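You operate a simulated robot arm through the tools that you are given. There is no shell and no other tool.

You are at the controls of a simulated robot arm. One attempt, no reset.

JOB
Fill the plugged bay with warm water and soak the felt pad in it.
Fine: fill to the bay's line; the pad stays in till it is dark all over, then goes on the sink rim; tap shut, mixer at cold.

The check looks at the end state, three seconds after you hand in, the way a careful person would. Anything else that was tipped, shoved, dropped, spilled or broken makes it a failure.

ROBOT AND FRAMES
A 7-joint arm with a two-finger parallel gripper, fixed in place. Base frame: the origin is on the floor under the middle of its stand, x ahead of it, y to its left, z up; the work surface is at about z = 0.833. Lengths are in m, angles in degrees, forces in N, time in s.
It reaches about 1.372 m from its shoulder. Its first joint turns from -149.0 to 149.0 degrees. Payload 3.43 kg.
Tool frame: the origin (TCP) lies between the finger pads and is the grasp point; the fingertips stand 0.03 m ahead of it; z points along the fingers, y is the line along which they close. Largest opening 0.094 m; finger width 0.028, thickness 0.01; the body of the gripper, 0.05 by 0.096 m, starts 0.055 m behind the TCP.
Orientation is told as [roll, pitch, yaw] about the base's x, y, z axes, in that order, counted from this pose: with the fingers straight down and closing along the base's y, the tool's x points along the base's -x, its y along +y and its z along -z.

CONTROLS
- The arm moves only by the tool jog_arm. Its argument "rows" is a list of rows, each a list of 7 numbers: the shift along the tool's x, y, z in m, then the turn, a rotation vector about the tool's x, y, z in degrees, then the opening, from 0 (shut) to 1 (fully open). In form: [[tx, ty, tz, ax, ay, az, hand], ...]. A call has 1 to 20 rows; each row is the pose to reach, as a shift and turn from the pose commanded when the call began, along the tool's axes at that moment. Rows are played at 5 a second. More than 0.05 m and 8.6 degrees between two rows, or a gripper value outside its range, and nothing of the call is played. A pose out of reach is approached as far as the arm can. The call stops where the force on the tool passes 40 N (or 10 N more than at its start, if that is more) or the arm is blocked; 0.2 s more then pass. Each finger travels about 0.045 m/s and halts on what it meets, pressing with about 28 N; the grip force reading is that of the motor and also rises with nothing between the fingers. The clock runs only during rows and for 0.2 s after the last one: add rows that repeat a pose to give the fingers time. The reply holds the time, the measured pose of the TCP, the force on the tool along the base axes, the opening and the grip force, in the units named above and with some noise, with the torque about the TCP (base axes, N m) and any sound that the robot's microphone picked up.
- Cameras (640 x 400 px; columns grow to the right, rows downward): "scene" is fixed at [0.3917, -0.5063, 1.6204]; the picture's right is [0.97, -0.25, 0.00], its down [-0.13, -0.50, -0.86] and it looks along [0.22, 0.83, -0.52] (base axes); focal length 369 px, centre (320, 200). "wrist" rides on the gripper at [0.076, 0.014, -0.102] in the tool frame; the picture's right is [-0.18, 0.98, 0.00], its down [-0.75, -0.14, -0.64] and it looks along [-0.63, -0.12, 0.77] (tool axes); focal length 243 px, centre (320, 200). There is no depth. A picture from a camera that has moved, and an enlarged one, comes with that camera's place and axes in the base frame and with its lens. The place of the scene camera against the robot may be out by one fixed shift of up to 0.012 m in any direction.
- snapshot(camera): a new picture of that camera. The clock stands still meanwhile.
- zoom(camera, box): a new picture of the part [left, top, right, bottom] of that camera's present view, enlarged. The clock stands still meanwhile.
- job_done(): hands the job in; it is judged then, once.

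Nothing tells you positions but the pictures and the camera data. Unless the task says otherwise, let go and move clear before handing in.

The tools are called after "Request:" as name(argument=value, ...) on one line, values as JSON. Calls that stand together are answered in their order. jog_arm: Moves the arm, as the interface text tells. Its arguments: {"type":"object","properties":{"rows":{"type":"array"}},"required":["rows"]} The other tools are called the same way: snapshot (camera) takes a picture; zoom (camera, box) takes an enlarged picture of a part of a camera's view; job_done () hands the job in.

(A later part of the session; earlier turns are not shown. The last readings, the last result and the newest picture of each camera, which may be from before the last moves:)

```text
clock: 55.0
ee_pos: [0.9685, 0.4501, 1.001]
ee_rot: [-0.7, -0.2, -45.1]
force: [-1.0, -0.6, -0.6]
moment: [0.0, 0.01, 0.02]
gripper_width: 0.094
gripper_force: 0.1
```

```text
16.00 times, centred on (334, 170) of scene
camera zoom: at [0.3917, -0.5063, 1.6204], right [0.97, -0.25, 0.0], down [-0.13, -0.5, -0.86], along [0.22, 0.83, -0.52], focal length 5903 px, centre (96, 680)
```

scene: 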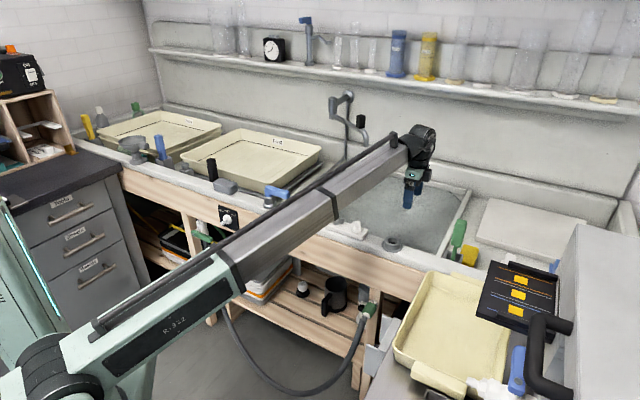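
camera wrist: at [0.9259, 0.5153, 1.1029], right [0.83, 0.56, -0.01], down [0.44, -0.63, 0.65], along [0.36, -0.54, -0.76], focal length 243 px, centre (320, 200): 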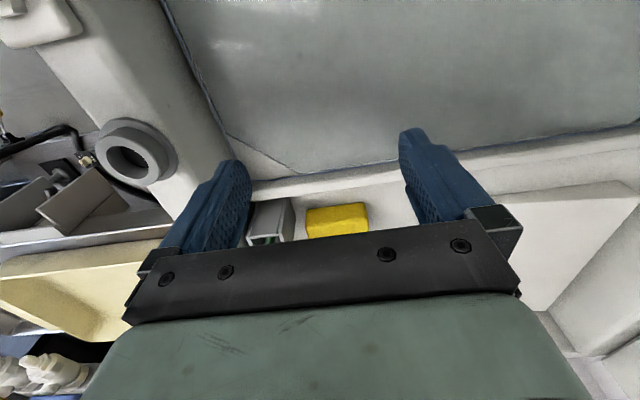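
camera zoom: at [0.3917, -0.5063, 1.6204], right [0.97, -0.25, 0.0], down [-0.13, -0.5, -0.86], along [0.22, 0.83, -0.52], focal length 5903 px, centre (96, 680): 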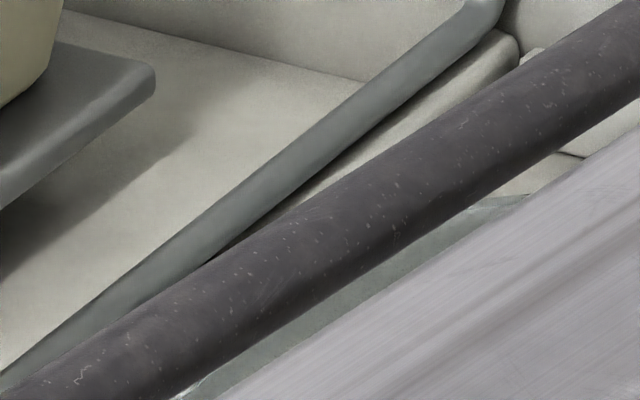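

The water's edge lies directly under the blue line with only a hairline gap. I'll zoom further to judge how much it's short.

Request:
zoom(camera="wrist", box=[310, 155, 350, 180])

Request:
zoom(camera="wrist", box=[360, 145, 400, 170])

Request:
zoom(camera="wrist", box=[270, 160, 310, 185])

Request:
zoom(camera="wrist", box=[196, 90, 236, 115])

```text
16.00 times, centred on (330, 168) of wrist
camera zoom: at [0.9259, 0.5153, 1.1029], right [0.83, 0.56, -0.01], down [0.44, -0.63, 0.65], along [0.36, -0.54, -0.76], focal length 3882 px, centre (160, 720)
```

zoom: 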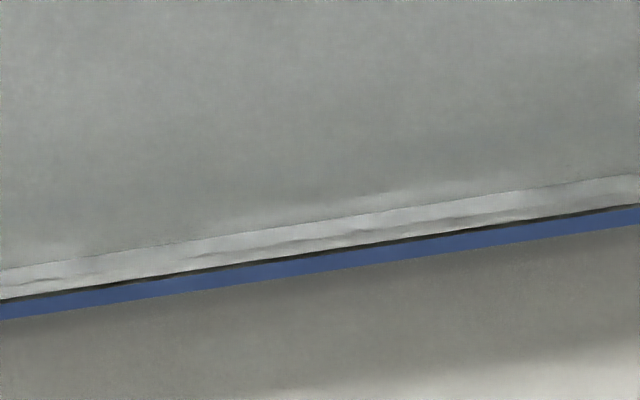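

```text
16.00 times, centred on (380, 158) of wrist
camera zoom: at [0.9259, 0.5153, 1.1029], right [0.83, 0.56, -0.01], down [0.44, -0.63, 0.65], along [0.36, -0.54, -0.76], focal length 3882 px, centre (-640, 880)
```

zoom: 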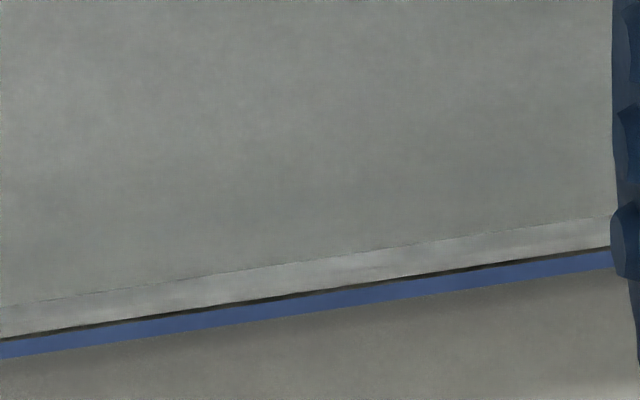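

```text
16.00 times, centred on (290, 172) of wrist
camera zoom: at [0.9259, 0.5153, 1.1029], right [0.83, 0.56, -0.01], down [0.44, -0.63, 0.65], along [0.36, -0.54, -0.76], focal length 3882 px, centre (800, 640)
```

zoom: 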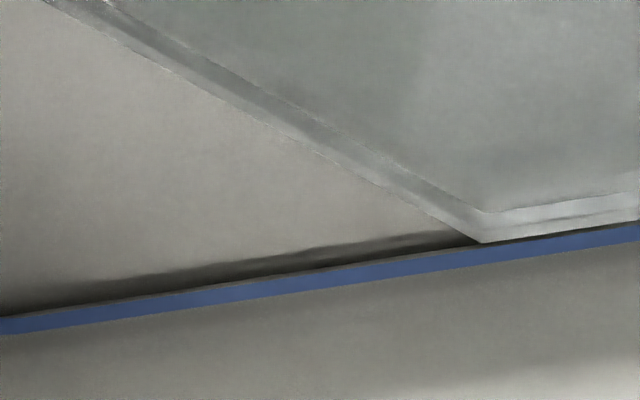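

```text
16.00 times, centred on (216, 102) of wrist
camera zoom: at [0.9259, 0.5153, 1.1029], right [0.83, 0.56, -0.01], down [0.44, -0.63, 0.65], along [0.36, -0.54, -0.76], focal length 3882 px, centre (1984, 1760)
```

zoom: 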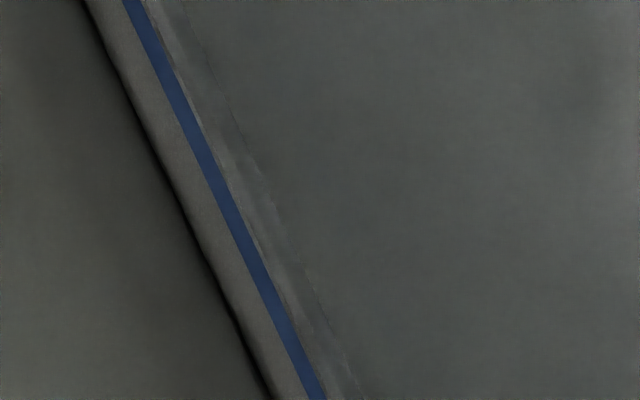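

The level is within about a millimetre of the line's lower edge, which I'll re-check after the soak. Now I'll go back along the bench to look at the felt pad from above, staying above the cylinder and handle.

Request:
jog_arm(rows=[[0, 0, -0.04, 0, 0, 0, 1], [0.02, 0, -0.08, 0, 0, 0, 1], [0.065, 0, -0.09, 0, 0, 0, 1], [0.11, 0, -0.09, 0, 0, 0, 1], [0.155, 0, -0.09, 0, 0, 0, 1], [0.2, 0, -0.09, 0, 0, 0, 1], [0.245, 0, -0.09, 0, 0, 0, 1], [0.29, 0, -0.09, 0, 0, 0, 1], [0.335, -0.01, -0.09, 0, 0, 0, 1], [0.38, -0.03, -0.09, 0, 0, 0, 1], [0.42, -0.05, -0.09, 0, 0, 0, 1], [0.46, -0.075, -0.09, 0, 0, 0, 1], [0.5, -0.1, -0.09, 0, 0, 0, 1], [0.54, -0.125, -0.09, 0, 0, 0, 1], [0.58, -0.15, -0.09, 0, 0, 0, 1]])

Request:
snapshot(camera="wrist")

Request:
snapshot(camera="scene")

Request:
zoom(camera="scene", box=[318, 160, 350, 180])

```text
clock: 58.2
ee_pos: [0.4534, 0.7577, 1.0901]
ee_rot: [-0.7, 0.0, -45.2]
force: [0.0, 0.7, -0.6]
moment: [0.01, 0.02, -0.03]
gripper_width: 0.094
gripper_force: 0.1
```

```text
taken
camera wrist: at [0.4104, 0.823, 1.1926], right [0.83, 0.56, -0.01], down [0.44, -0.63, 0.65], along [0.35, -0.54, -0.76], focal length 243 px, centre (320, 200)
```

wrist: 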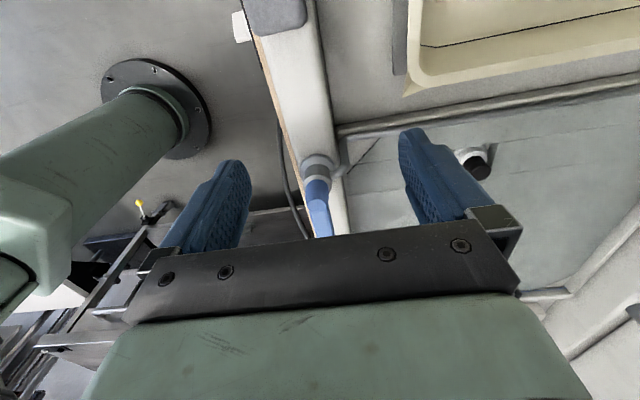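

```text
taken
```

scene: 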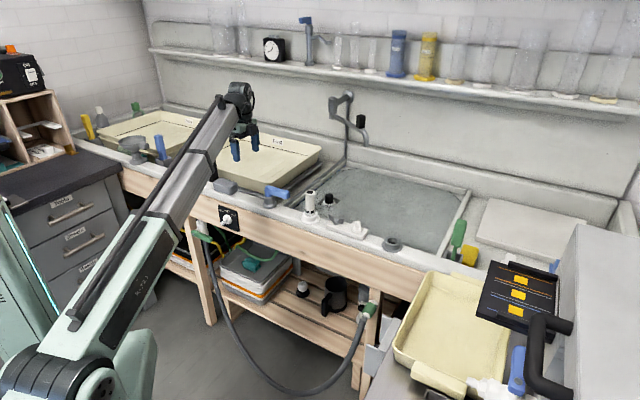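

```text
16.00 times, centred on (334, 170) of scene
camera zoom: at [0.3917, -0.5063, 1.6204], right [0.97, -0.25, 0.0], down [-0.13, -0.5, -0.86], along [0.22, 0.83, -0.52], focal length 5903 px, centre (96, 680)
```

zoom: 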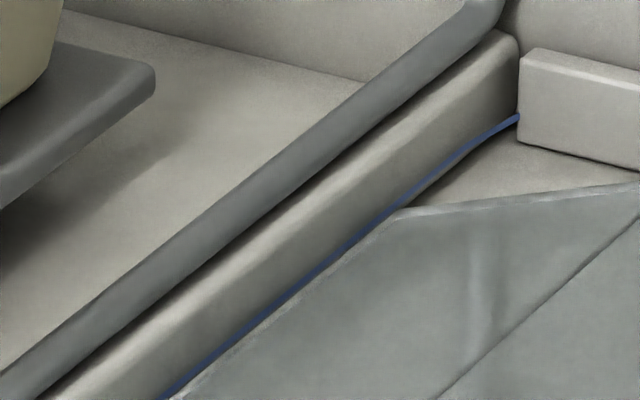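

Request:
jog_arm(rows=[[0.04, -0.008, 0, 0, 0, 0, 1], [0.08, -0.015, 0, 0, 0, 0, 1], [0.115, -0.022, 0, 0, 0, 0, 1], [0.149, -0.028, 0, 0, 0, 0, 1]])

Request:
snapshot(camera="wrist")

Request:
zoom(camera="wrist", box=[200, 0, 440, 150])

```text
clock: 59.2
ee_pos: [0.3304, 0.8434, 1.0908]
ee_rot: [-0.6, 0.0, -45.2]
force: [0.5, 0.1, 0.3]
moment: [0.0, -0.01, -0.03]
gripper_width: 0.094
gripper_force: 0.1
```

```text
taken
camera wrist: at [0.2869, 0.9078, 1.1933], right [0.83, 0.56, -0.01], down [0.44, -0.63, 0.65], along [0.35, -0.54, -0.76], focal length 243 px, centre (320, 200)
```

wrist: 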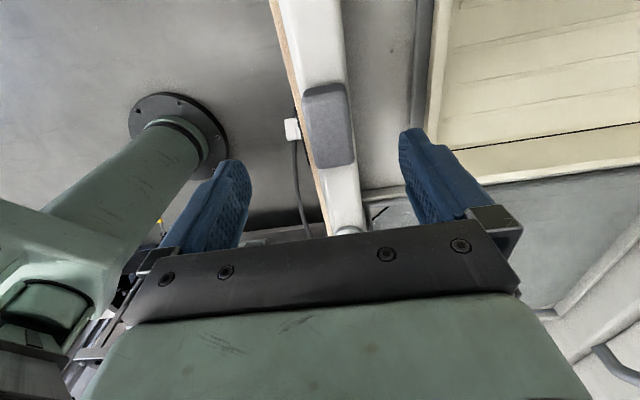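

```text
2.67 times, centred on (320, 75) of wrist
camera zoom: at [0.2869, 0.9078, 1.1933], right [0.83, 0.56, -0.01], down [0.44, -0.63, 0.65], along [0.35, -0.54, -0.76], focal length 647 px, centre (320, 533)
```

zoom: 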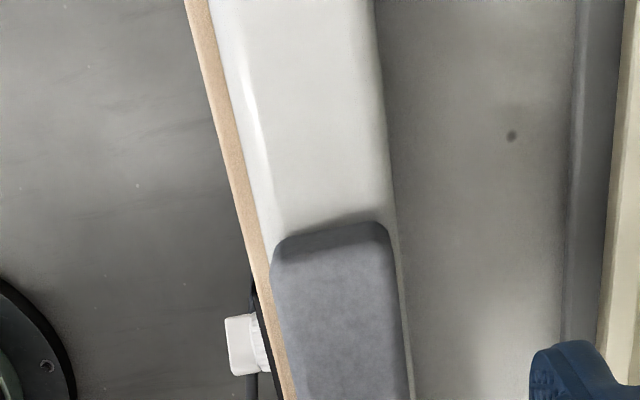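

The grey block is clearly felt: about 94 × 48 mm, centred at u = -0.316 along the rim. I'll shift over it and lower with the fingers open across its short side.

Request:
jog_arm(rows=[[-0.021, -0.001, 0, 0, 0, 0, 1], [-0.042, -0.0015, 0, 0, 0, 0, 1], [-0.042, -0.0015, 0.04, 0, 0, 0, 1], [-0.042, -0.0015, 0.08, 0, 0, 0, 1], [-0.042, -0.0015, 0.115, 0, 0, 0, 1], [-0.042, -0.0015, 0.135, 0, 0, 0, 1]])

Request:
snapshot(camera="wrist")

Request:
zoom(camera="scene", box=[180, 140, 280, 203])

```text
clock: 60.6
ee_pos: [0.3582, 0.8096, 0.9551]
ee_rot: [-0.7, -0.1, -45.2]
force: [0.4, 0.3, 0.4]
moment: [0.04, -0.03, 0.01]
gripper_width: 0.0942
gripper_force: 0.0
```

```text
taken
camera wrist: at [0.314, 0.8757, 1.0574], right [0.83, 0.56, -0.01], down [0.44, -0.63, 0.65], along [0.36, -0.54, -0.76], focal length 243 px, centre (320, 200)
```

wrist: 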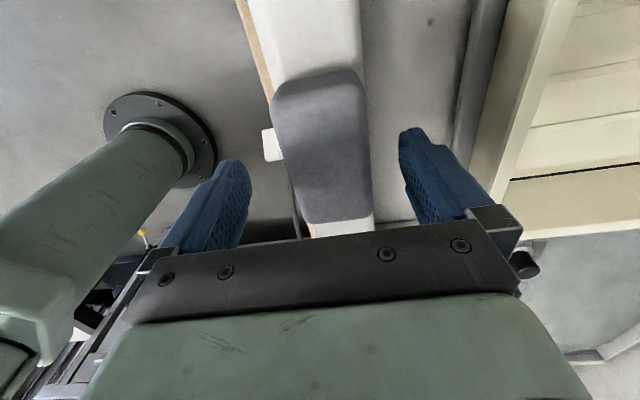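

```text
6.35 times, centred on (230, 172) of scene
camera zoom: at [0.3917, -0.5063, 1.6204], right [0.97, -0.25, 0.0], down [-0.13, -0.5, -0.86], along [0.22, 0.83, -0.52], focal length 2343 px, centre (891, 381)
```

zoom: 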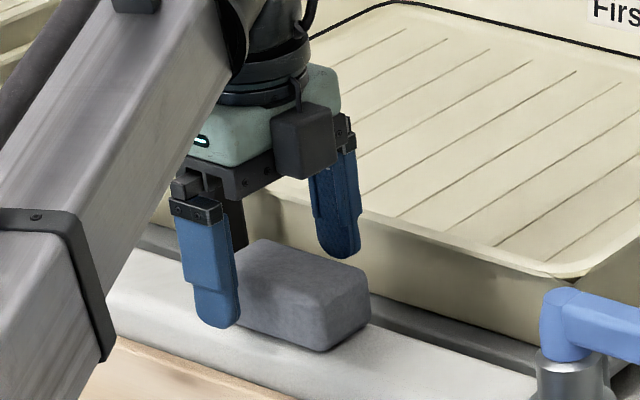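

The TCP axis lands on the pad's middle. I'll lower 3 cm more and close on it.

Request:
jog_arm(rows=[[0, 0, 0.012, 0, 0, 0, 1], [0, 0, 0.024, 0, 0, 0, 1], [0, 0, 0.03, 0, 0, 0, 1]])

Request:
zoom(camera="scene", box=[180, 140, 280, 203])

Request:
snapshot(camera="wrist")

```text
clock: 61.4
ee_pos: [0.3575, 0.811, 0.926]
ee_rot: [-0.7, -0.1, -45.2]
force: [0.1, -0.2, -0.4]
moment: [-0.04, 0.05, -0.04]
gripper_width: 0.094
gripper_force: 0.0
```

```text
6.35 times, centred on (230, 172) of scene
camera zoom: at [0.3917, -0.5063, 1.6204], right [0.97, -0.25, 0.0], down [-0.13, -0.5, -0.86], along [0.22, 0.83, -0.52], focal length 2343 px, centre (891, 381)
```

zoom: 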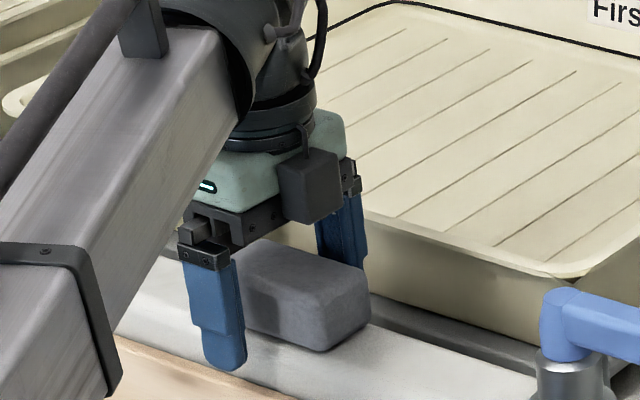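

```text
taken
camera wrist: at [0.314, 0.8757, 1.028], right [0.83, 0.56, -0.01], down [0.44, -0.63, 0.65], along [0.36, -0.54, -0.76], focal length 243 px, centre (320, 200)
```

wrist: 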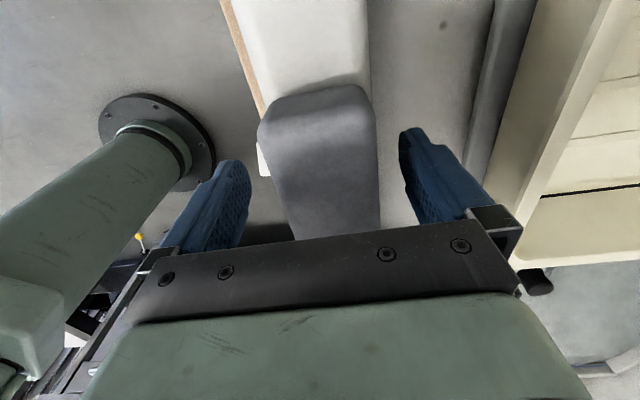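

Request:
jog_arm(rows=[[0, 0, 0, 0, 0, 0, 0.8], [0, 0, 0, 0, 0, 0, 0.6], [0, 0, 0, 0, 0, 0, 0.45], [0, 0, 0, 0, 0, 0, 0.35], [0, 0, 0, 0, 0, 0, 0.3], [0, 0, 0, 0, 0, 0, 0.3], [0, 0, 0, 0, 0, 0, 0.3]])

Request:
snapshot(camera="wrist")

```text
clock: 62.9
ee_pos: [0.3601, 0.8136, 0.9259]
ee_rot: [-0.1, -0.1, -45.2]
force: [7.0, 2.6, -6.1]
moment: [-0.07, 0.99, 0.31]
gripper_width: 0.0599
gripper_force: 45.4
stopped in row 7: the force on the tool passed its limit at 41 N (the readings are from after the stop); the commanded pose is now the measured one
```

```text
taken
camera wrist: at [0.3167, 0.8782, 1.0281], right [0.83, 0.56, 0.0], down [0.43, -0.63, 0.64], along [0.36, -0.53, -0.77], focal length 243 px, centre (320, 200)
```

wrist: 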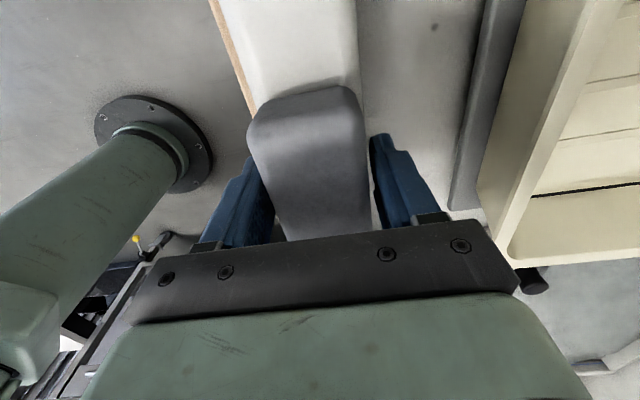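

The fingers stopped at 60 mm with one apparently against the rim edge, so the tips are too low. I'll open, raise about 12 mm and close again.

Request:
jog_arm(rows=[[0, 0, 0, 0, 0, 0, 0.8], [0, 0, 0, 0, 0, 0, 1], [0, 0, 0, 0, 0, 0, 1], [0, 0, -0.006, 0, 0, 0, 1], [0, 0, -0.013, 0, 0, 0, 1]])

Request:
snapshot(camera="wrist")

Request:
zoom(camera="scene", box=[180, 140, 280, 203])

```text
clock: 64.1
ee_pos: [0.3598, 0.8125, 0.9383]
ee_rot: [-0.1, -0.1, -45.1]
force: [-0.6, 0.5, 0.0]
moment: [0.0, -0.01, -0.01]
gripper_width: 0.0941
gripper_force: 0.1
```

```text
taken
camera wrist: at [0.316, 0.8778, 1.0419], right [0.83, 0.56, 0.0], down [0.43, -0.63, 0.64], along [0.36, -0.53, -0.77], focal length 243 px, centre (320, 200)
```

wrist: 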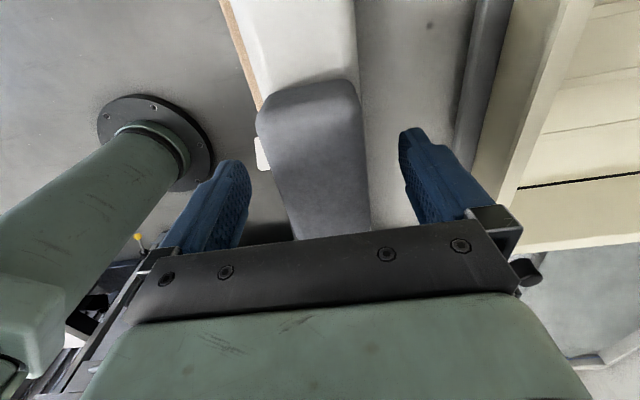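

```text
6.35 times, centred on (230, 172) of scene
camera zoom: at [0.3917, -0.5063, 1.6204], right [0.97, -0.25, 0.0], down [-0.13, -0.5, -0.86], along [0.22, 0.83, -0.52], focal length 2343 px, centre (891, 381)
```

zoom: 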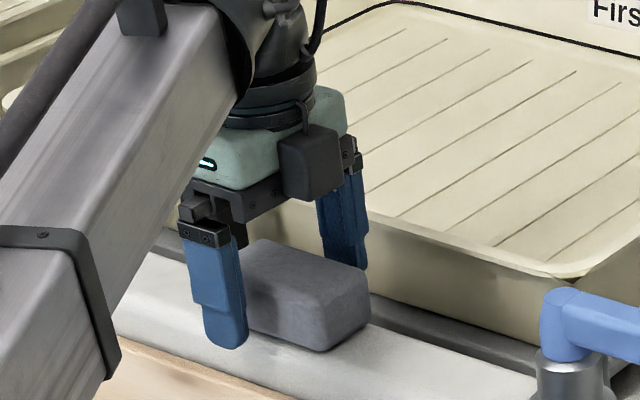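

Request:
jog_arm(rows=[[0, 0, 0, 0, 0, 0, 0.8], [0, 0, 0, 0, 0, 0, 0.6], [0, 0, 0, 0, 0, 0, 0.5], [0, 0, 0, 0, 0, 0, 0.45], [0, 0, 0, 0, 0, 0, 0.42], [0, 0, 0, 0, 0, 0, 0.4]])

Request:
snapshot(camera="wrist")

Request:
zoom(camera="scene", box=[180, 140, 280, 203])

```text
clock: 65.5
ee_pos: [0.3591, 0.8128, 0.9395]
ee_rot: [-0.3, 0.0, -45.2]
force: [-0.1, 0.3, 0.9]
moment: [0.0, 0.01, 0.06]
gripper_width: 0.0537
gripper_force: 27.9
```

```text
taken
camera wrist: at [0.316, 0.8778, 1.0418], right [0.83, 0.56, 0.0], down [0.43, -0.63, 0.64], along [0.36, -0.53, -0.77], focal length 243 px, centre (320, 200)
```

wrist: 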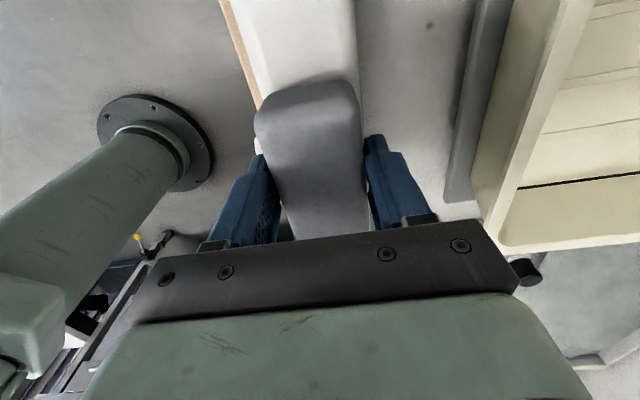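

```text
6.35 times, centred on (230, 172) of scene
camera zoom: at [0.3917, -0.5063, 1.6204], right [0.97, -0.25, 0.0], down [-0.13, -0.5, -0.86], along [0.22, 0.83, -0.52], focal length 2343 px, centre (891, 381)
```

zoom: 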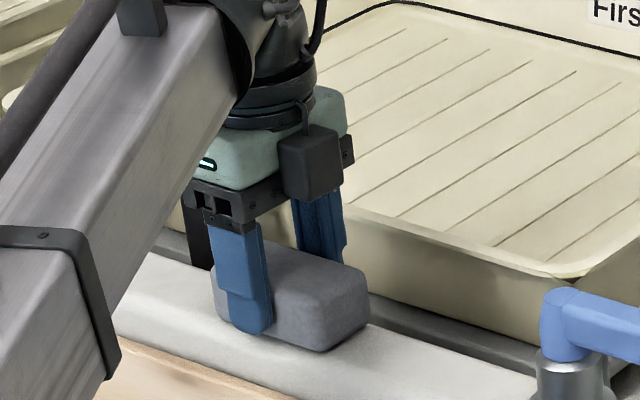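

The pad is held at 54 mm width with about 28 N, centred in the fingers. I'll lift it and carry it over to open water in the middle bay, clear of the plug, spout and fittings.

Request:
jog_arm(rows=[[0, 0, -0.02, 0, 0, 0, 0.4], [0, 0, -0.06, 0, 0, 0, 0.4], [0, 0, -0.105, 0, 0, 0, 0.4], [0, 0, -0.15, 0, 0, 0, 0.4]])

Request:
snapshot(camera="wrist")

Request:
snapshot(camera="scene")

```text
clock: 66.5
ee_pos: [0.3595, 0.8134, 1.0889]
ee_rot: [-0.2, -0.1, -45.2]
force: [0.0, 0.7, -0.4]
moment: [-0.01, 0.02, 0.0]
gripper_width: 0.0534
gripper_force: 27.8
```

```text
taken
camera wrist: at [0.3162, 0.878, 1.192], right [0.83, 0.56, 0.0], down [0.43, -0.63, 0.64], along [0.36, -0.53, -0.77], focal length 243 px, centre (320, 200)
```

wrist: 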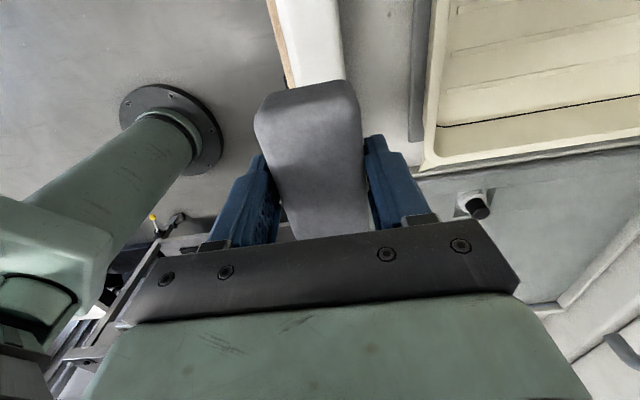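

```text
taken
```

scene: 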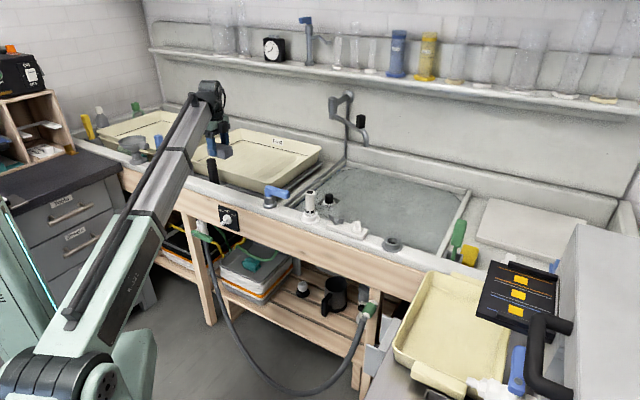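

The pad is lifted cleanly. Carrying it over the bay now.

Request:
jog_arm(rows=[[0, 0.04, -0.01, 0, 0, 0, 0.4], [-0.02, 0.08, -0.01, 0, 0, 0, 0.4], [-0.05, 0.11, -0.01, 0, 0, 0, 0.4], [-0.09, 0.13, -0.01, 0, 0, 0, 0.4], [-0.13, 0.15, -0.01, 0, 0, 0, 0.4], [-0.175, 0.15, -0.01, 0, 0, 0, 0.4], [-0.22, 0.15, -0.01, 0, 0, 0, 0.4], [-0.265, 0.15, -0.01, 0, 0, 0, 0.4], [-0.31, 0.15, -0.01, 0, 0, 0, 0.4], [-0.355, 0.15, -0.01, 0, 0, 0, 0.4], [-0.4, 0.15, -0.01, 0, 0, 0, 0.4], [-0.445, 0.15, -0.01, 0, 0, 0, 0.4], [-0.485, 0.15, -0.01, 0, 0, 0, 0.4], [-0.516, 0.15, -0.01, 0, 0, 0, 0.4], [-0.516, 0.15, -0.01, 0, 0, 0, 0.4]])

Request:
snapshot(camera="wrist")

Request:
snapshot(camera="scene")

```text
clock: 69.7
ee_pos: [0.8306, 0.5522, 1.1]
ee_rot: [-0.3, 0.0, -45.2]
force: [-0.3, -0.4, 0.5]
moment: [0.02, 0.01, 0.01]
gripper_width: 0.0531
gripper_force: 28.5
```

```text
taken
camera wrist: at [0.7869, 0.6169, 1.2016], right [0.83, 0.56, 0.0], down [0.43, -0.63, 0.64], along [0.36, -0.53, -0.77], focal length 243 px, centre (320, 200)
```

wrist: 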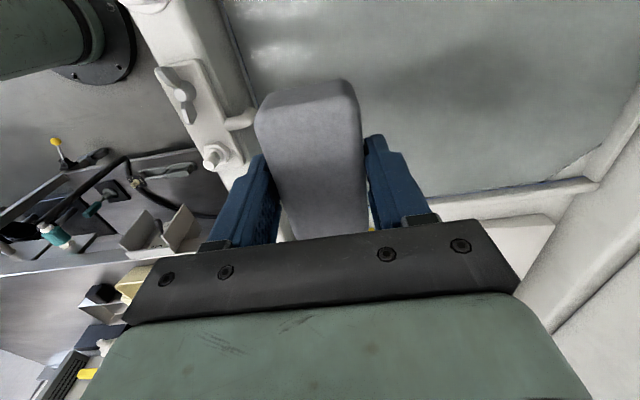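

```text
taken
```

scene: 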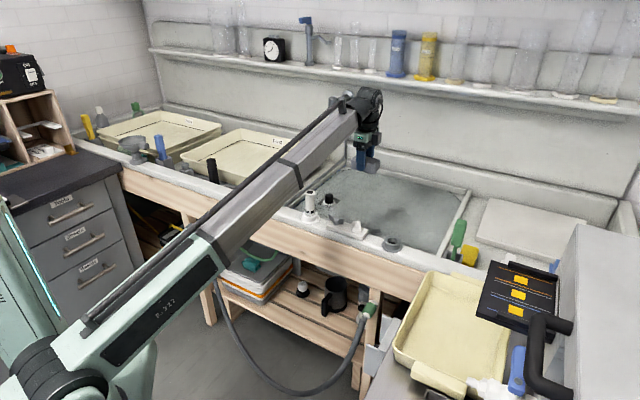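

I see the pad held level above the water, near the plate fittings. I'll shift a bit further right and back so the boom clears the cylinder, then lower towards the water.

Request:
jog_arm(rows=[[-0.035, 0.018, 0, 0, 0, 0, 0.4], [-0.07, 0.036, 0, 0, 0, 0, 0.4], [-0.098, 0.053, 0, 0, 0, 0, 0.4], [-0.098, 0.053, 0.04, 0, 0, 0, 0.4], [-0.098, 0.053, 0.08, 0, 0, 0, 0.4], [-0.098, 0.053, 0.12, 0, 0, 0, 0.4], [-0.098, 0.053, 0.15, 0, 0, 0, 0.4], [-0.098, 0.053, 0.17, 0, 0, 0, 0.4]])

Request:
snapshot(camera="wrist")

Request:
snapshot(camera="scene")

Request:
zoom(camera="scene", box=[340, 130, 460, 205])

```text
clock: 71.5
ee_pos: [0.9364, 0.5199, 0.9296]
ee_rot: [-0.1, -0.1, -45.2]
force: [-1.2, -0.3, 0.4]
moment: [0.01, 0.04, 0.0]
gripper_width: 0.0533
gripper_force: 28.1
```

```text
taken
camera wrist: at [0.8922, 0.5847, 1.0319], right [0.83, 0.56, 0.0], down [0.43, -0.63, 0.64], along [0.36, -0.53, -0.77], focal length 243 px, centre (320, 200)
```

wrist: 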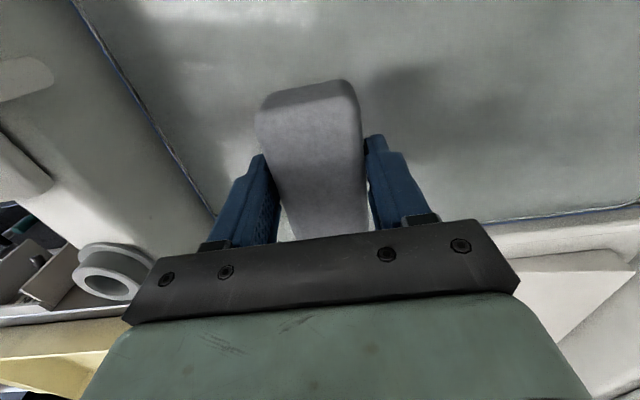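

```text
taken
```

scene: 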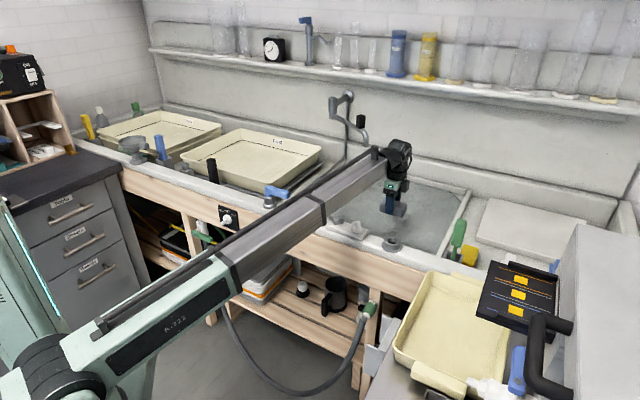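

```text
5.33 times, centred on (400, 168) of scene
camera zoom: at [0.3917, -0.5063, 1.6204], right [0.97, -0.25, 0.0], down [-0.13, -0.5, -0.86], along [0.22, 0.83, -0.52], focal length 1968 px, centre (-107, 373)
```

zoom: 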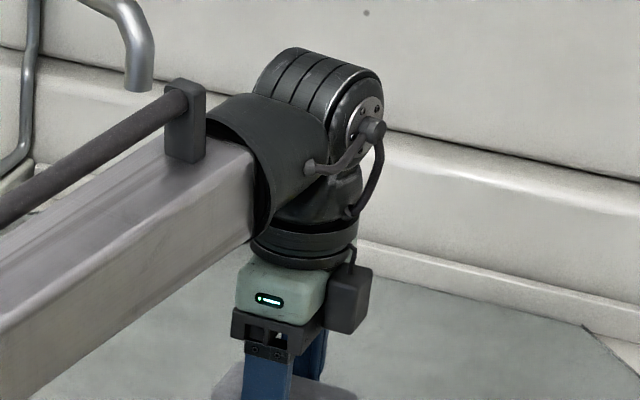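

Request:
jog_arm(rows=[[0, 0, 0.012, 0, 0, 0, 0.4], [0, 0, 0.024, 0, 0, 0, 0.4], [0, 0, 0.036, 0, 0, 0, 0.4], [0, 0, 0.044, 0, 0, 0, 0.4]])

Request:
snapshot(camera="wrist")

Request:
zoom(camera="scene", box=[340, 150, 460, 225])

```text
clock: 72.5
ee_pos: [0.9372, 0.5198, 0.8859]
ee_rot: [-0.1, -0.1, -45.2]
force: [0.7, 0.1, -0.5]
moment: [0.0, 0.01, 0.05]
gripper_width: 0.0532
gripper_force: 27.8
```

```text
taken
camera wrist: at [0.8928, 0.5848, 0.9881], right [0.83, 0.56, 0.0], down [0.43, -0.63, 0.64], along [0.36, -0.53, -0.77], focal length 243 px, centre (320, 200)
```

wrist: 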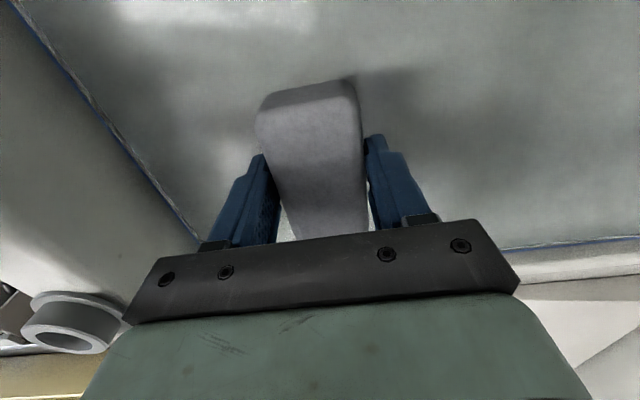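

```text
5.33 times, centred on (400, 188) of scene
camera zoom: at [0.3917, -0.5063, 1.6204], right [0.97, -0.25, 0.0], down [-0.13, -0.5, -0.86], along [0.22, 0.83, -0.52], focal length 1968 px, centre (-107, 267)
```

zoom: 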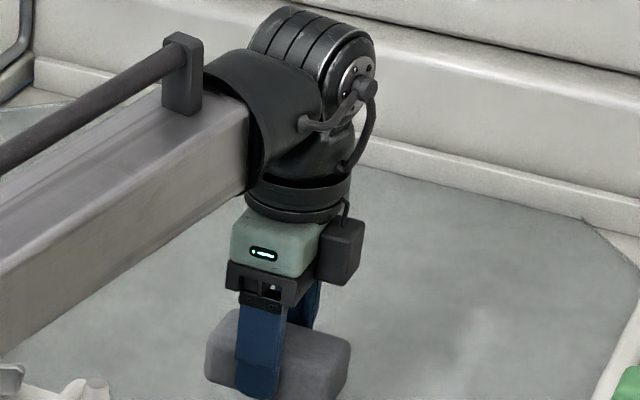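

Request:
jog_arm(rows=[[0, 0, 0.006, 0, 0, 0, 0.4], [0, 0, 0.012, 0, 0, 0, 0.4], [0, 0, 0.018, 0, 0, 0, 0.4]])

Request:
zoom(camera="wrist", box=[200, 60, 440, 210])

Request:
zoom(camera="scene", box=[340, 170, 460, 245])

```text
clock: 73.3
ee_pos: [0.9359, 0.52, 0.8678]
ee_rot: [-0.2, 0.0, -45.2]
force: [-0.7, -0.4, -0.5]
moment: [0.0, -0.02, -0.01]
gripper_width: 0.0532
gripper_force: 27.9
```

```text
2.67 times, centred on (320, 135) of wrist
camera zoom: at [0.8928, 0.5844, 0.9701], right [0.83, 0.56, 0.0], down [0.43, -0.63, 0.64], along [0.36, -0.53, -0.77], focal length 647 px, centre (320, 373)
```

zoom: 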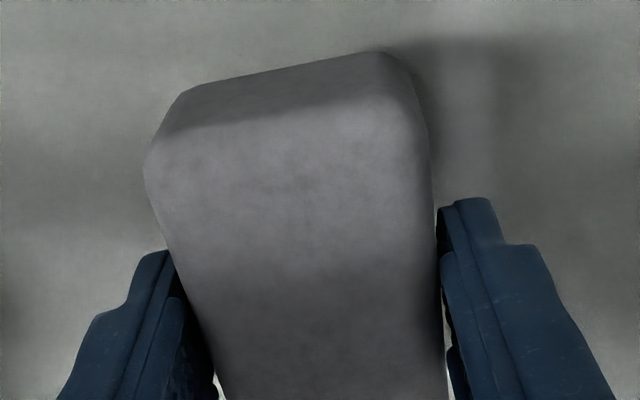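

```text
5.33 times, centred on (400, 208) of scene
camera zoom: at [0.3917, -0.5063, 1.6204], right [0.97, -0.25, 0.0], down [-0.13, -0.5, -0.86], along [0.22, 0.83, -0.52], focal length 1968 px, centre (-107, 160)
```

zoom: 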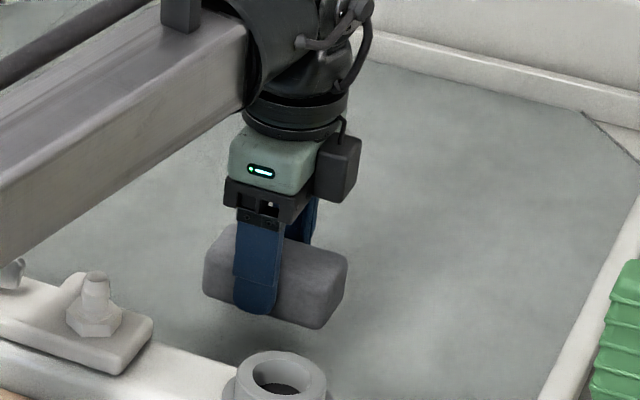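

Request:
jog_arm(rows=[[0, 0, 0.005, 0, 0, 0, 0.4], [0, 0, 0.01, 0, 0, 0, 0.4], [0, 0, 0.015, 0, 0, 0, 0.4], [0, 0, 0.02, 0, 0, 0, 0.4]])

Request:
zoom(camera="wrist", box=[200, 60, 440, 210])

Request:
zoom(camera="scene", box=[340, 170, 460, 245])

```text
clock: 74.3
ee_pos: [0.9365, 0.5205, 0.8471]
ee_rot: [-0.2, 0.0, -45.2]
force: [0.3, 0.5, -0.8]
moment: [-0.06, 0.0, -0.02]
gripper_width: 0.0535
gripper_force: 28.3
```

```text
2.67 times, centred on (320, 135) of wrist
camera zoom: at [0.8929, 0.5847, 0.9497], right [0.83, 0.56, 0.0], down [0.43, -0.63, 0.64], along [0.36, -0.53, -0.77], focal length 647 px, centre (320, 373)
```

zoom: 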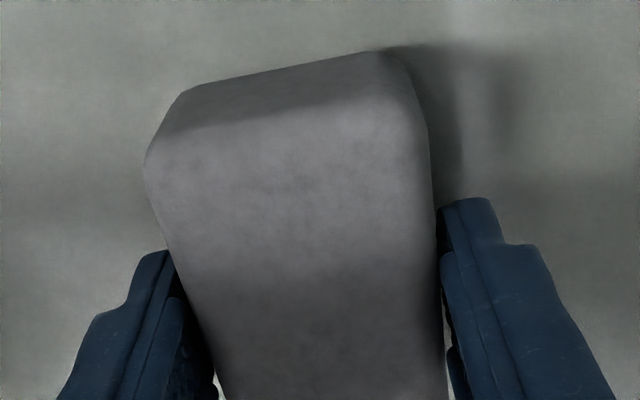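

```text
5.33 times, centred on (400, 208) of scene
camera zoom: at [0.3917, -0.5063, 1.6204], right [0.97, -0.25, 0.0], down [-0.13, -0.5, -0.86], along [0.22, 0.83, -0.52], focal length 1968 px, centre (-107, 160)
```

zoom: 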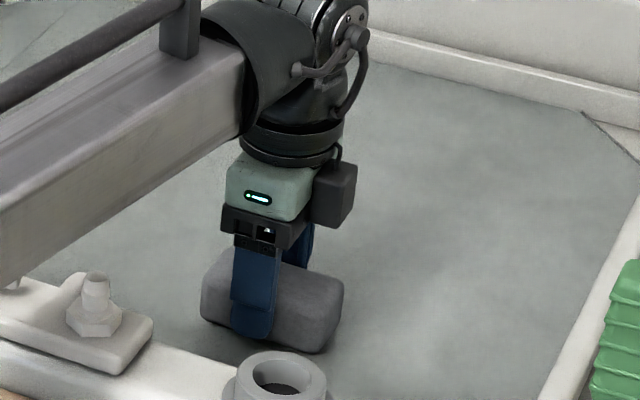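

Request:
jog_arm(rows=[[0, 0, 0.004, 0, 0, 0, 0.4], [0, 0, 0.008, 0, 0, 0, 0.4], [0, 0, 0.012, 0, 0, 0, 0.4]])

Request:
zoom(camera="wrist", box=[200, 60, 440, 210])

Request:
zoom(camera="scene", box=[340, 170, 460, 245])

```text
clock: 75.1
ee_pos: [0.9362, 0.5189, 0.8386]
ee_rot: [0.0, -0.2, -45.2]
force: [1.7, -0.4, 23.6]
moment: [0.05, 0.04, 0.0]
gripper_width: 0.0534
gripper_force: 27.9
```

```text
2.67 times, centred on (320, 135) of wrist
camera zoom: at [0.8922, 0.5842, 0.9415], right [0.83, 0.56, 0.0], down [0.43, -0.63, 0.64], along [0.36, -0.53, -0.77], focal length 647 px, centre (320, 373)
```

zoom: 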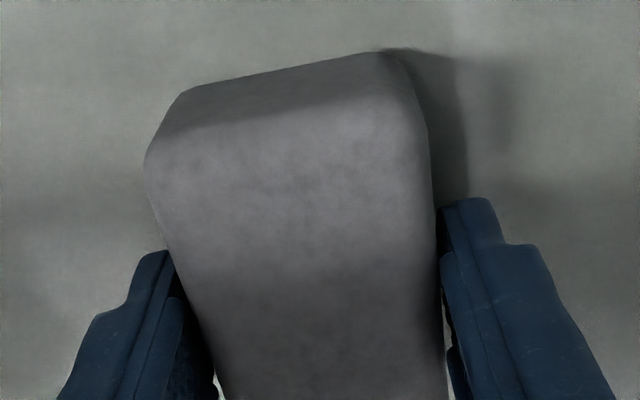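

```text
5.33 times, centred on (400, 208) of scene
camera zoom: at [0.3917, -0.5063, 1.6204], right [0.97, -0.25, 0.0], down [-0.13, -0.5, -0.86], along [0.22, 0.83, -0.52], focal length 1968 px, centre (-107, 160)
```

zoom: 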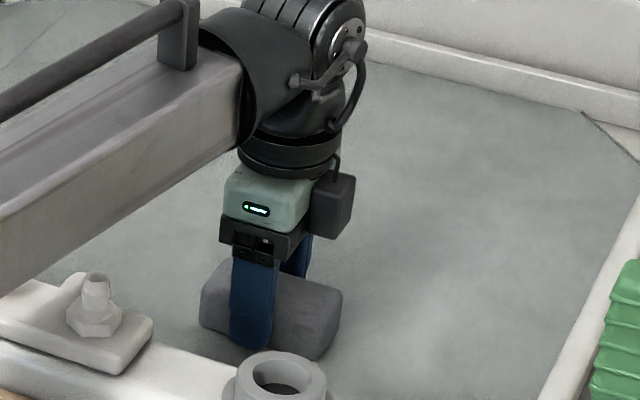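

Contact with the bay floor (24 N) at TCP z = 0.839, so the pad is resting in the water. I'll open the fingers to let it sit and watch it darken.

Request:
jog_arm(rows=[[0, 0, -0.003, 0, 0, 0, 0.5], [0, 0, -0.003, 0, 0, 0, 0.65], [0, 0, -0.003, 0, 0, 0, 0.8], [0, 0, -0.003, 0, 0, 0, 0.8], [0, 0, -0.003, 0, 0, 0, 0.8], [0, 0, -0.003, 0, 0, 0, 0.8], [0, 0, -0.003, 0, 0, 0, 0.8], [0, 0, -0.003, 0, 0, 0, 0.8], [0, 0, -0.003, 0, 0, 0, 0.8], [0, 0, -0.003, 0, 0, 0, 0.8]])

Request:
zoom(camera="wrist", box=[200, 60, 440, 210])

Request:
zoom(camera="scene", box=[340, 170, 460, 245])

```text
clock: 77.3
ee_pos: [0.9363, 0.5196, 0.8389]
ee_rot: [-0.2, 0.0, -45.2]
force: [0.1, -0.5, 0.6]
moment: [0.02, 0.0, -0.02]
gripper_width: 0.0752
gripper_force: 0.0
```

```text
2.67 times, centred on (320, 135) of wrist
camera zoom: at [0.8926, 0.5847, 0.9414], right [0.83, 0.56, 0.0], down [0.43, -0.63, 0.64], along [0.36, -0.53, -0.77], focal length 647 px, centre (320, 373)
```

zoom: 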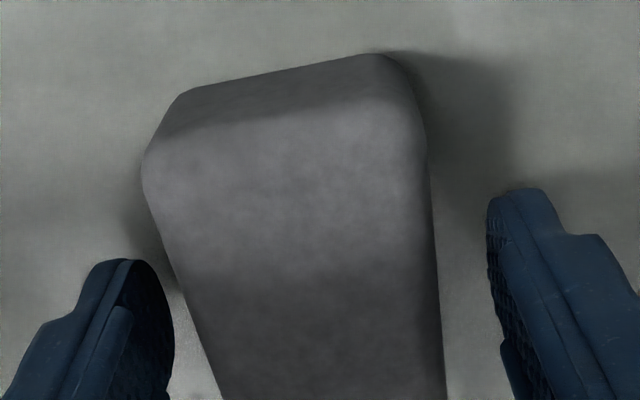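

```text
5.33 times, centred on (400, 208) of scene
camera zoom: at [0.3917, -0.5063, 1.6204], right [0.97, -0.25, 0.0], down [-0.13, -0.5, -0.86], along [0.22, 0.83, -0.52], focal length 1968 px, centre (-107, 160)
```

zoom: 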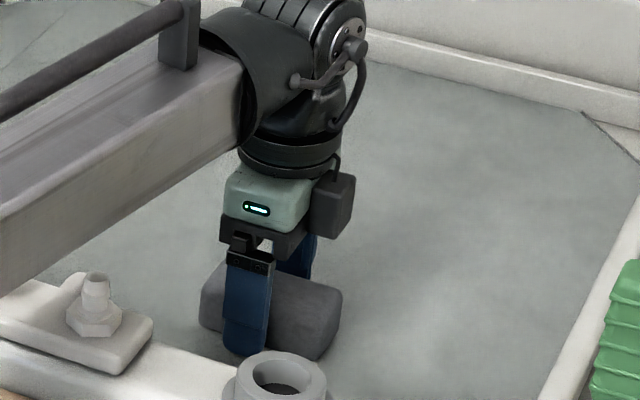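

The pad rests freely in the water and looks slightly darker already. I'll wait 8 s and compare.

Request:
jog_arm(rows=[[0, 0, 0, 0, 0, 0, 0.8], [0, 0, 0, 0, 0, 0, 0.8], [0, 0, 0, 0, 0, 0, 0.8], [0, 0, 0, 0, 0, 0, 0.8], [0, 0, 0, 0, 0, 0, 0.8], [0, 0, 0, 0, 0, 0, 0.8], [0, 0, 0, 0, 0, 0, 0.8], [0, 0, 0, 0, 0, 0, 0.8], [0, 0, 0, 0, 0, 0, 0.8], [0, 0, 0, 0, 0, 0, 0.8], [0, 0, 0, 0, 0, 0, 0.8], [0, 0, 0, 0, 0, 0, 0.8], [0, 0, 0, 0, 0, 0, 0.8], [0, 0, 0, 0, 0, 0, 0.8], [0, 0, 0, 0, 0, 0, 0.8], [0, 0, 0, 0, 0, 0, 0.8], [0, 0, 0, 0, 0, 0, 0.8], [0, 0, 0, 0, 0, 0, 0.8], [0, 0, 0, 0, 0, 0, 0.8], [0, 0, 0, 0, 0, 0, 0.8]])

Request:
jog_arm(rows=[[0, 0, 0, 0, 0, 0, 0.8], [0, 0, 0, 0, 0, 0, 0.8], [0, 0, 0, 0, 0, 0, 0.8], [0, 0, 0, 0, 0, 0, 0.8], [0, 0, 0, 0, 0, 0, 0.8], [0, 0, 0, 0, 0, 0, 0.8], [0, 0, 0, 0, 0, 0, 0.8], [0, 0, 0, 0, 0, 0, 0.8], [0, 0, 0, 0, 0, 0, 0.8], [0, 0, 0, 0, 0, 0, 0.8], [0, 0, 0, 0, 0, 0, 0.8], [0, 0, 0, 0, 0, 0, 0.8], [0, 0, 0, 0, 0, 0, 0.8], [0, 0, 0, 0, 0, 0, 0.8], [0, 0, 0, 0, 0, 0, 0.8], [0, 0, 0, 0, 0, 0, 0.8], [0, 0, 0, 0, 0, 0, 0.8], [0, 0, 0, 0, 0, 0, 0.8], [0, 0, 0, 0, 0, 0, 0.8], [0, 0, 0, 0, 0, 0, 0.8]])

Request:
zoom(camera="wrist", box=[200, 60, 440, 210])

Request:
zoom(camera="scene", box=[340, 170, 460, 245])

```text
clock: 81.5
ee_pos: [0.9372, 0.5193, 0.839]
ee_rot: [-0.2, 0.0, -45.2]
force: [-0.5, -0.7, 0.0]
moment: [0.0, -0.03, -0.03]
gripper_width: 0.0754
gripper_force: 0.0
```

```text
clock: 85.7
ee_pos: [0.9363, 0.52, 0.8386]
ee_rot: [-0.2, 0.0, -45.2]
force: [-0.4, 0.1, -0.8]
moment: [-0.01, -0.01, 0.01]
gripper_width: 0.0751
gripper_force: 0.0
```

```text
2.67 times, centred on (320, 135) of wrist
camera zoom: at [0.8926, 0.5847, 0.9414], right [0.83, 0.56, 0.0], down [0.43, -0.63, 0.64], along [0.36, -0.53, -0.77], focal length 647 px, centre (320, 373)
```

zoom: 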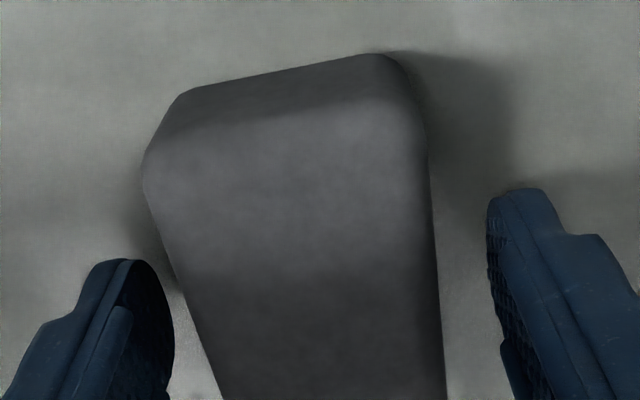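

```text
5.33 times, centred on (400, 208) of scene
camera zoom: at [0.3917, -0.5063, 1.6204], right [0.97, -0.25, 0.0], down [-0.13, -0.5, -0.86], along [0.22, 0.83, -0.52], focal length 1968 px, centre (-107, 160)
```

zoom: 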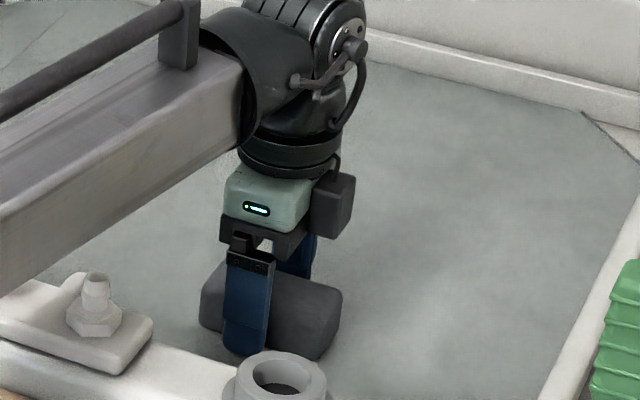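

The pad is visibly darkening evenly. I'll check the water level while it soaks, and wait further.

Request:
zoom(camera="scene", box=[318, 160, 350, 180])

Request:
zoom(camera="wrist", box=[100, 130, 200, 193])

Request:
snapshot(camera="wrist")

Request:
zoom(camera="wrist", box=[520, 220, 640, 295])

```text
16.00 times, centred on (334, 170) of scene
camera zoom: at [0.3917, -0.5063, 1.6204], right [0.97, -0.25, 0.0], down [-0.13, -0.5, -0.86], along [0.22, 0.83, -0.52], focal length 5903 px, centre (96, 680)
```

zoom: 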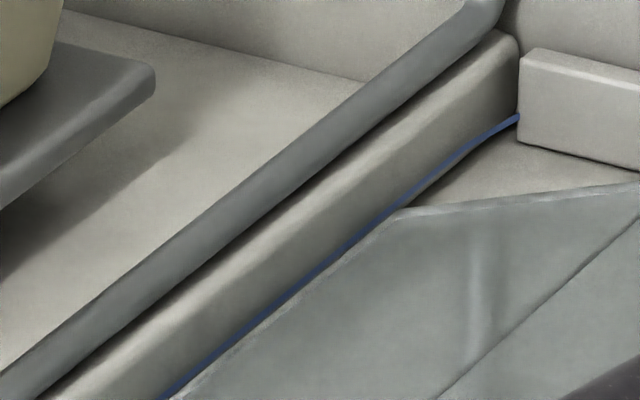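

```text
6.35 times, centred on (150, 162) of wrist
camera zoom: at [0.8926, 0.5847, 0.9414], right [0.83, 0.56, 0.0], down [0.43, -0.63, 0.64], along [0.36, -0.53, -0.77], focal length 1540 px, centre (1399, 444)
```

zoom: 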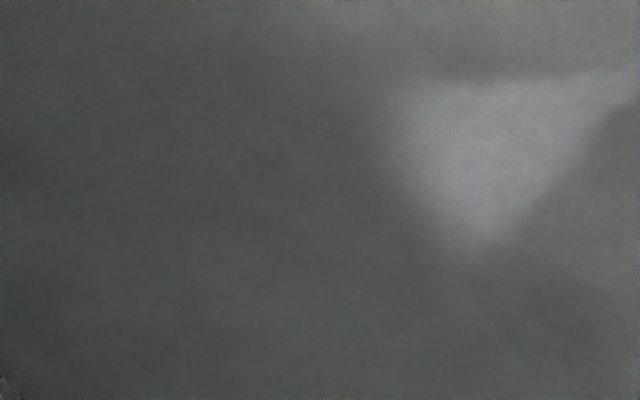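

```text
taken
camera wrist: at [0.8926, 0.5847, 0.9414], right [0.83, 0.56, 0.0], down [0.43, -0.63, 0.64], along [0.36, -0.53, -0.77], focal length 243 px, centre (320, 200)
```

wrist: 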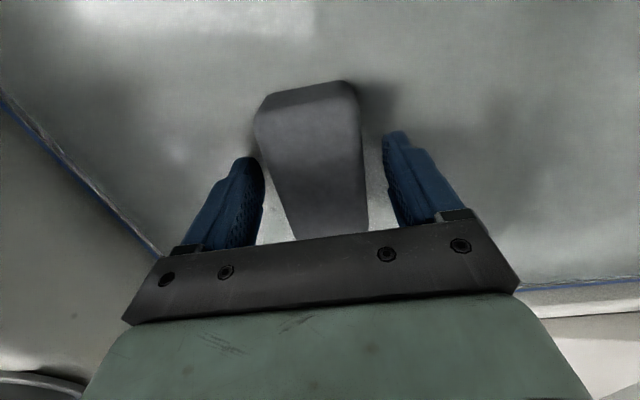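

```text
5.33 times, centred on (580, 258) of wrist
camera zoom: at [0.8926, 0.5847, 0.9414], right [0.83, 0.56, 0.0], down [0.43, -0.63, 0.64], along [0.36, -0.53, -0.77], focal length 1294 px, centre (-1067, -107)
```

zoom: 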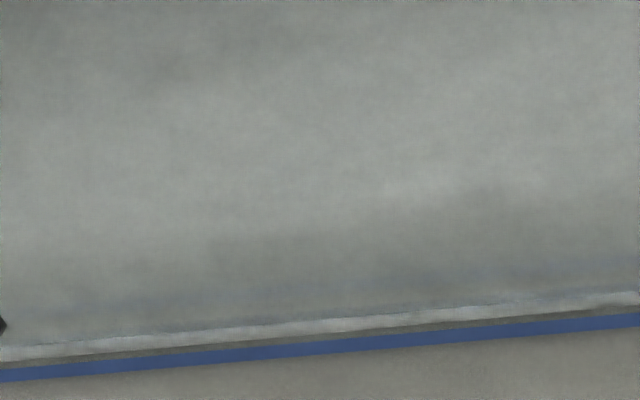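

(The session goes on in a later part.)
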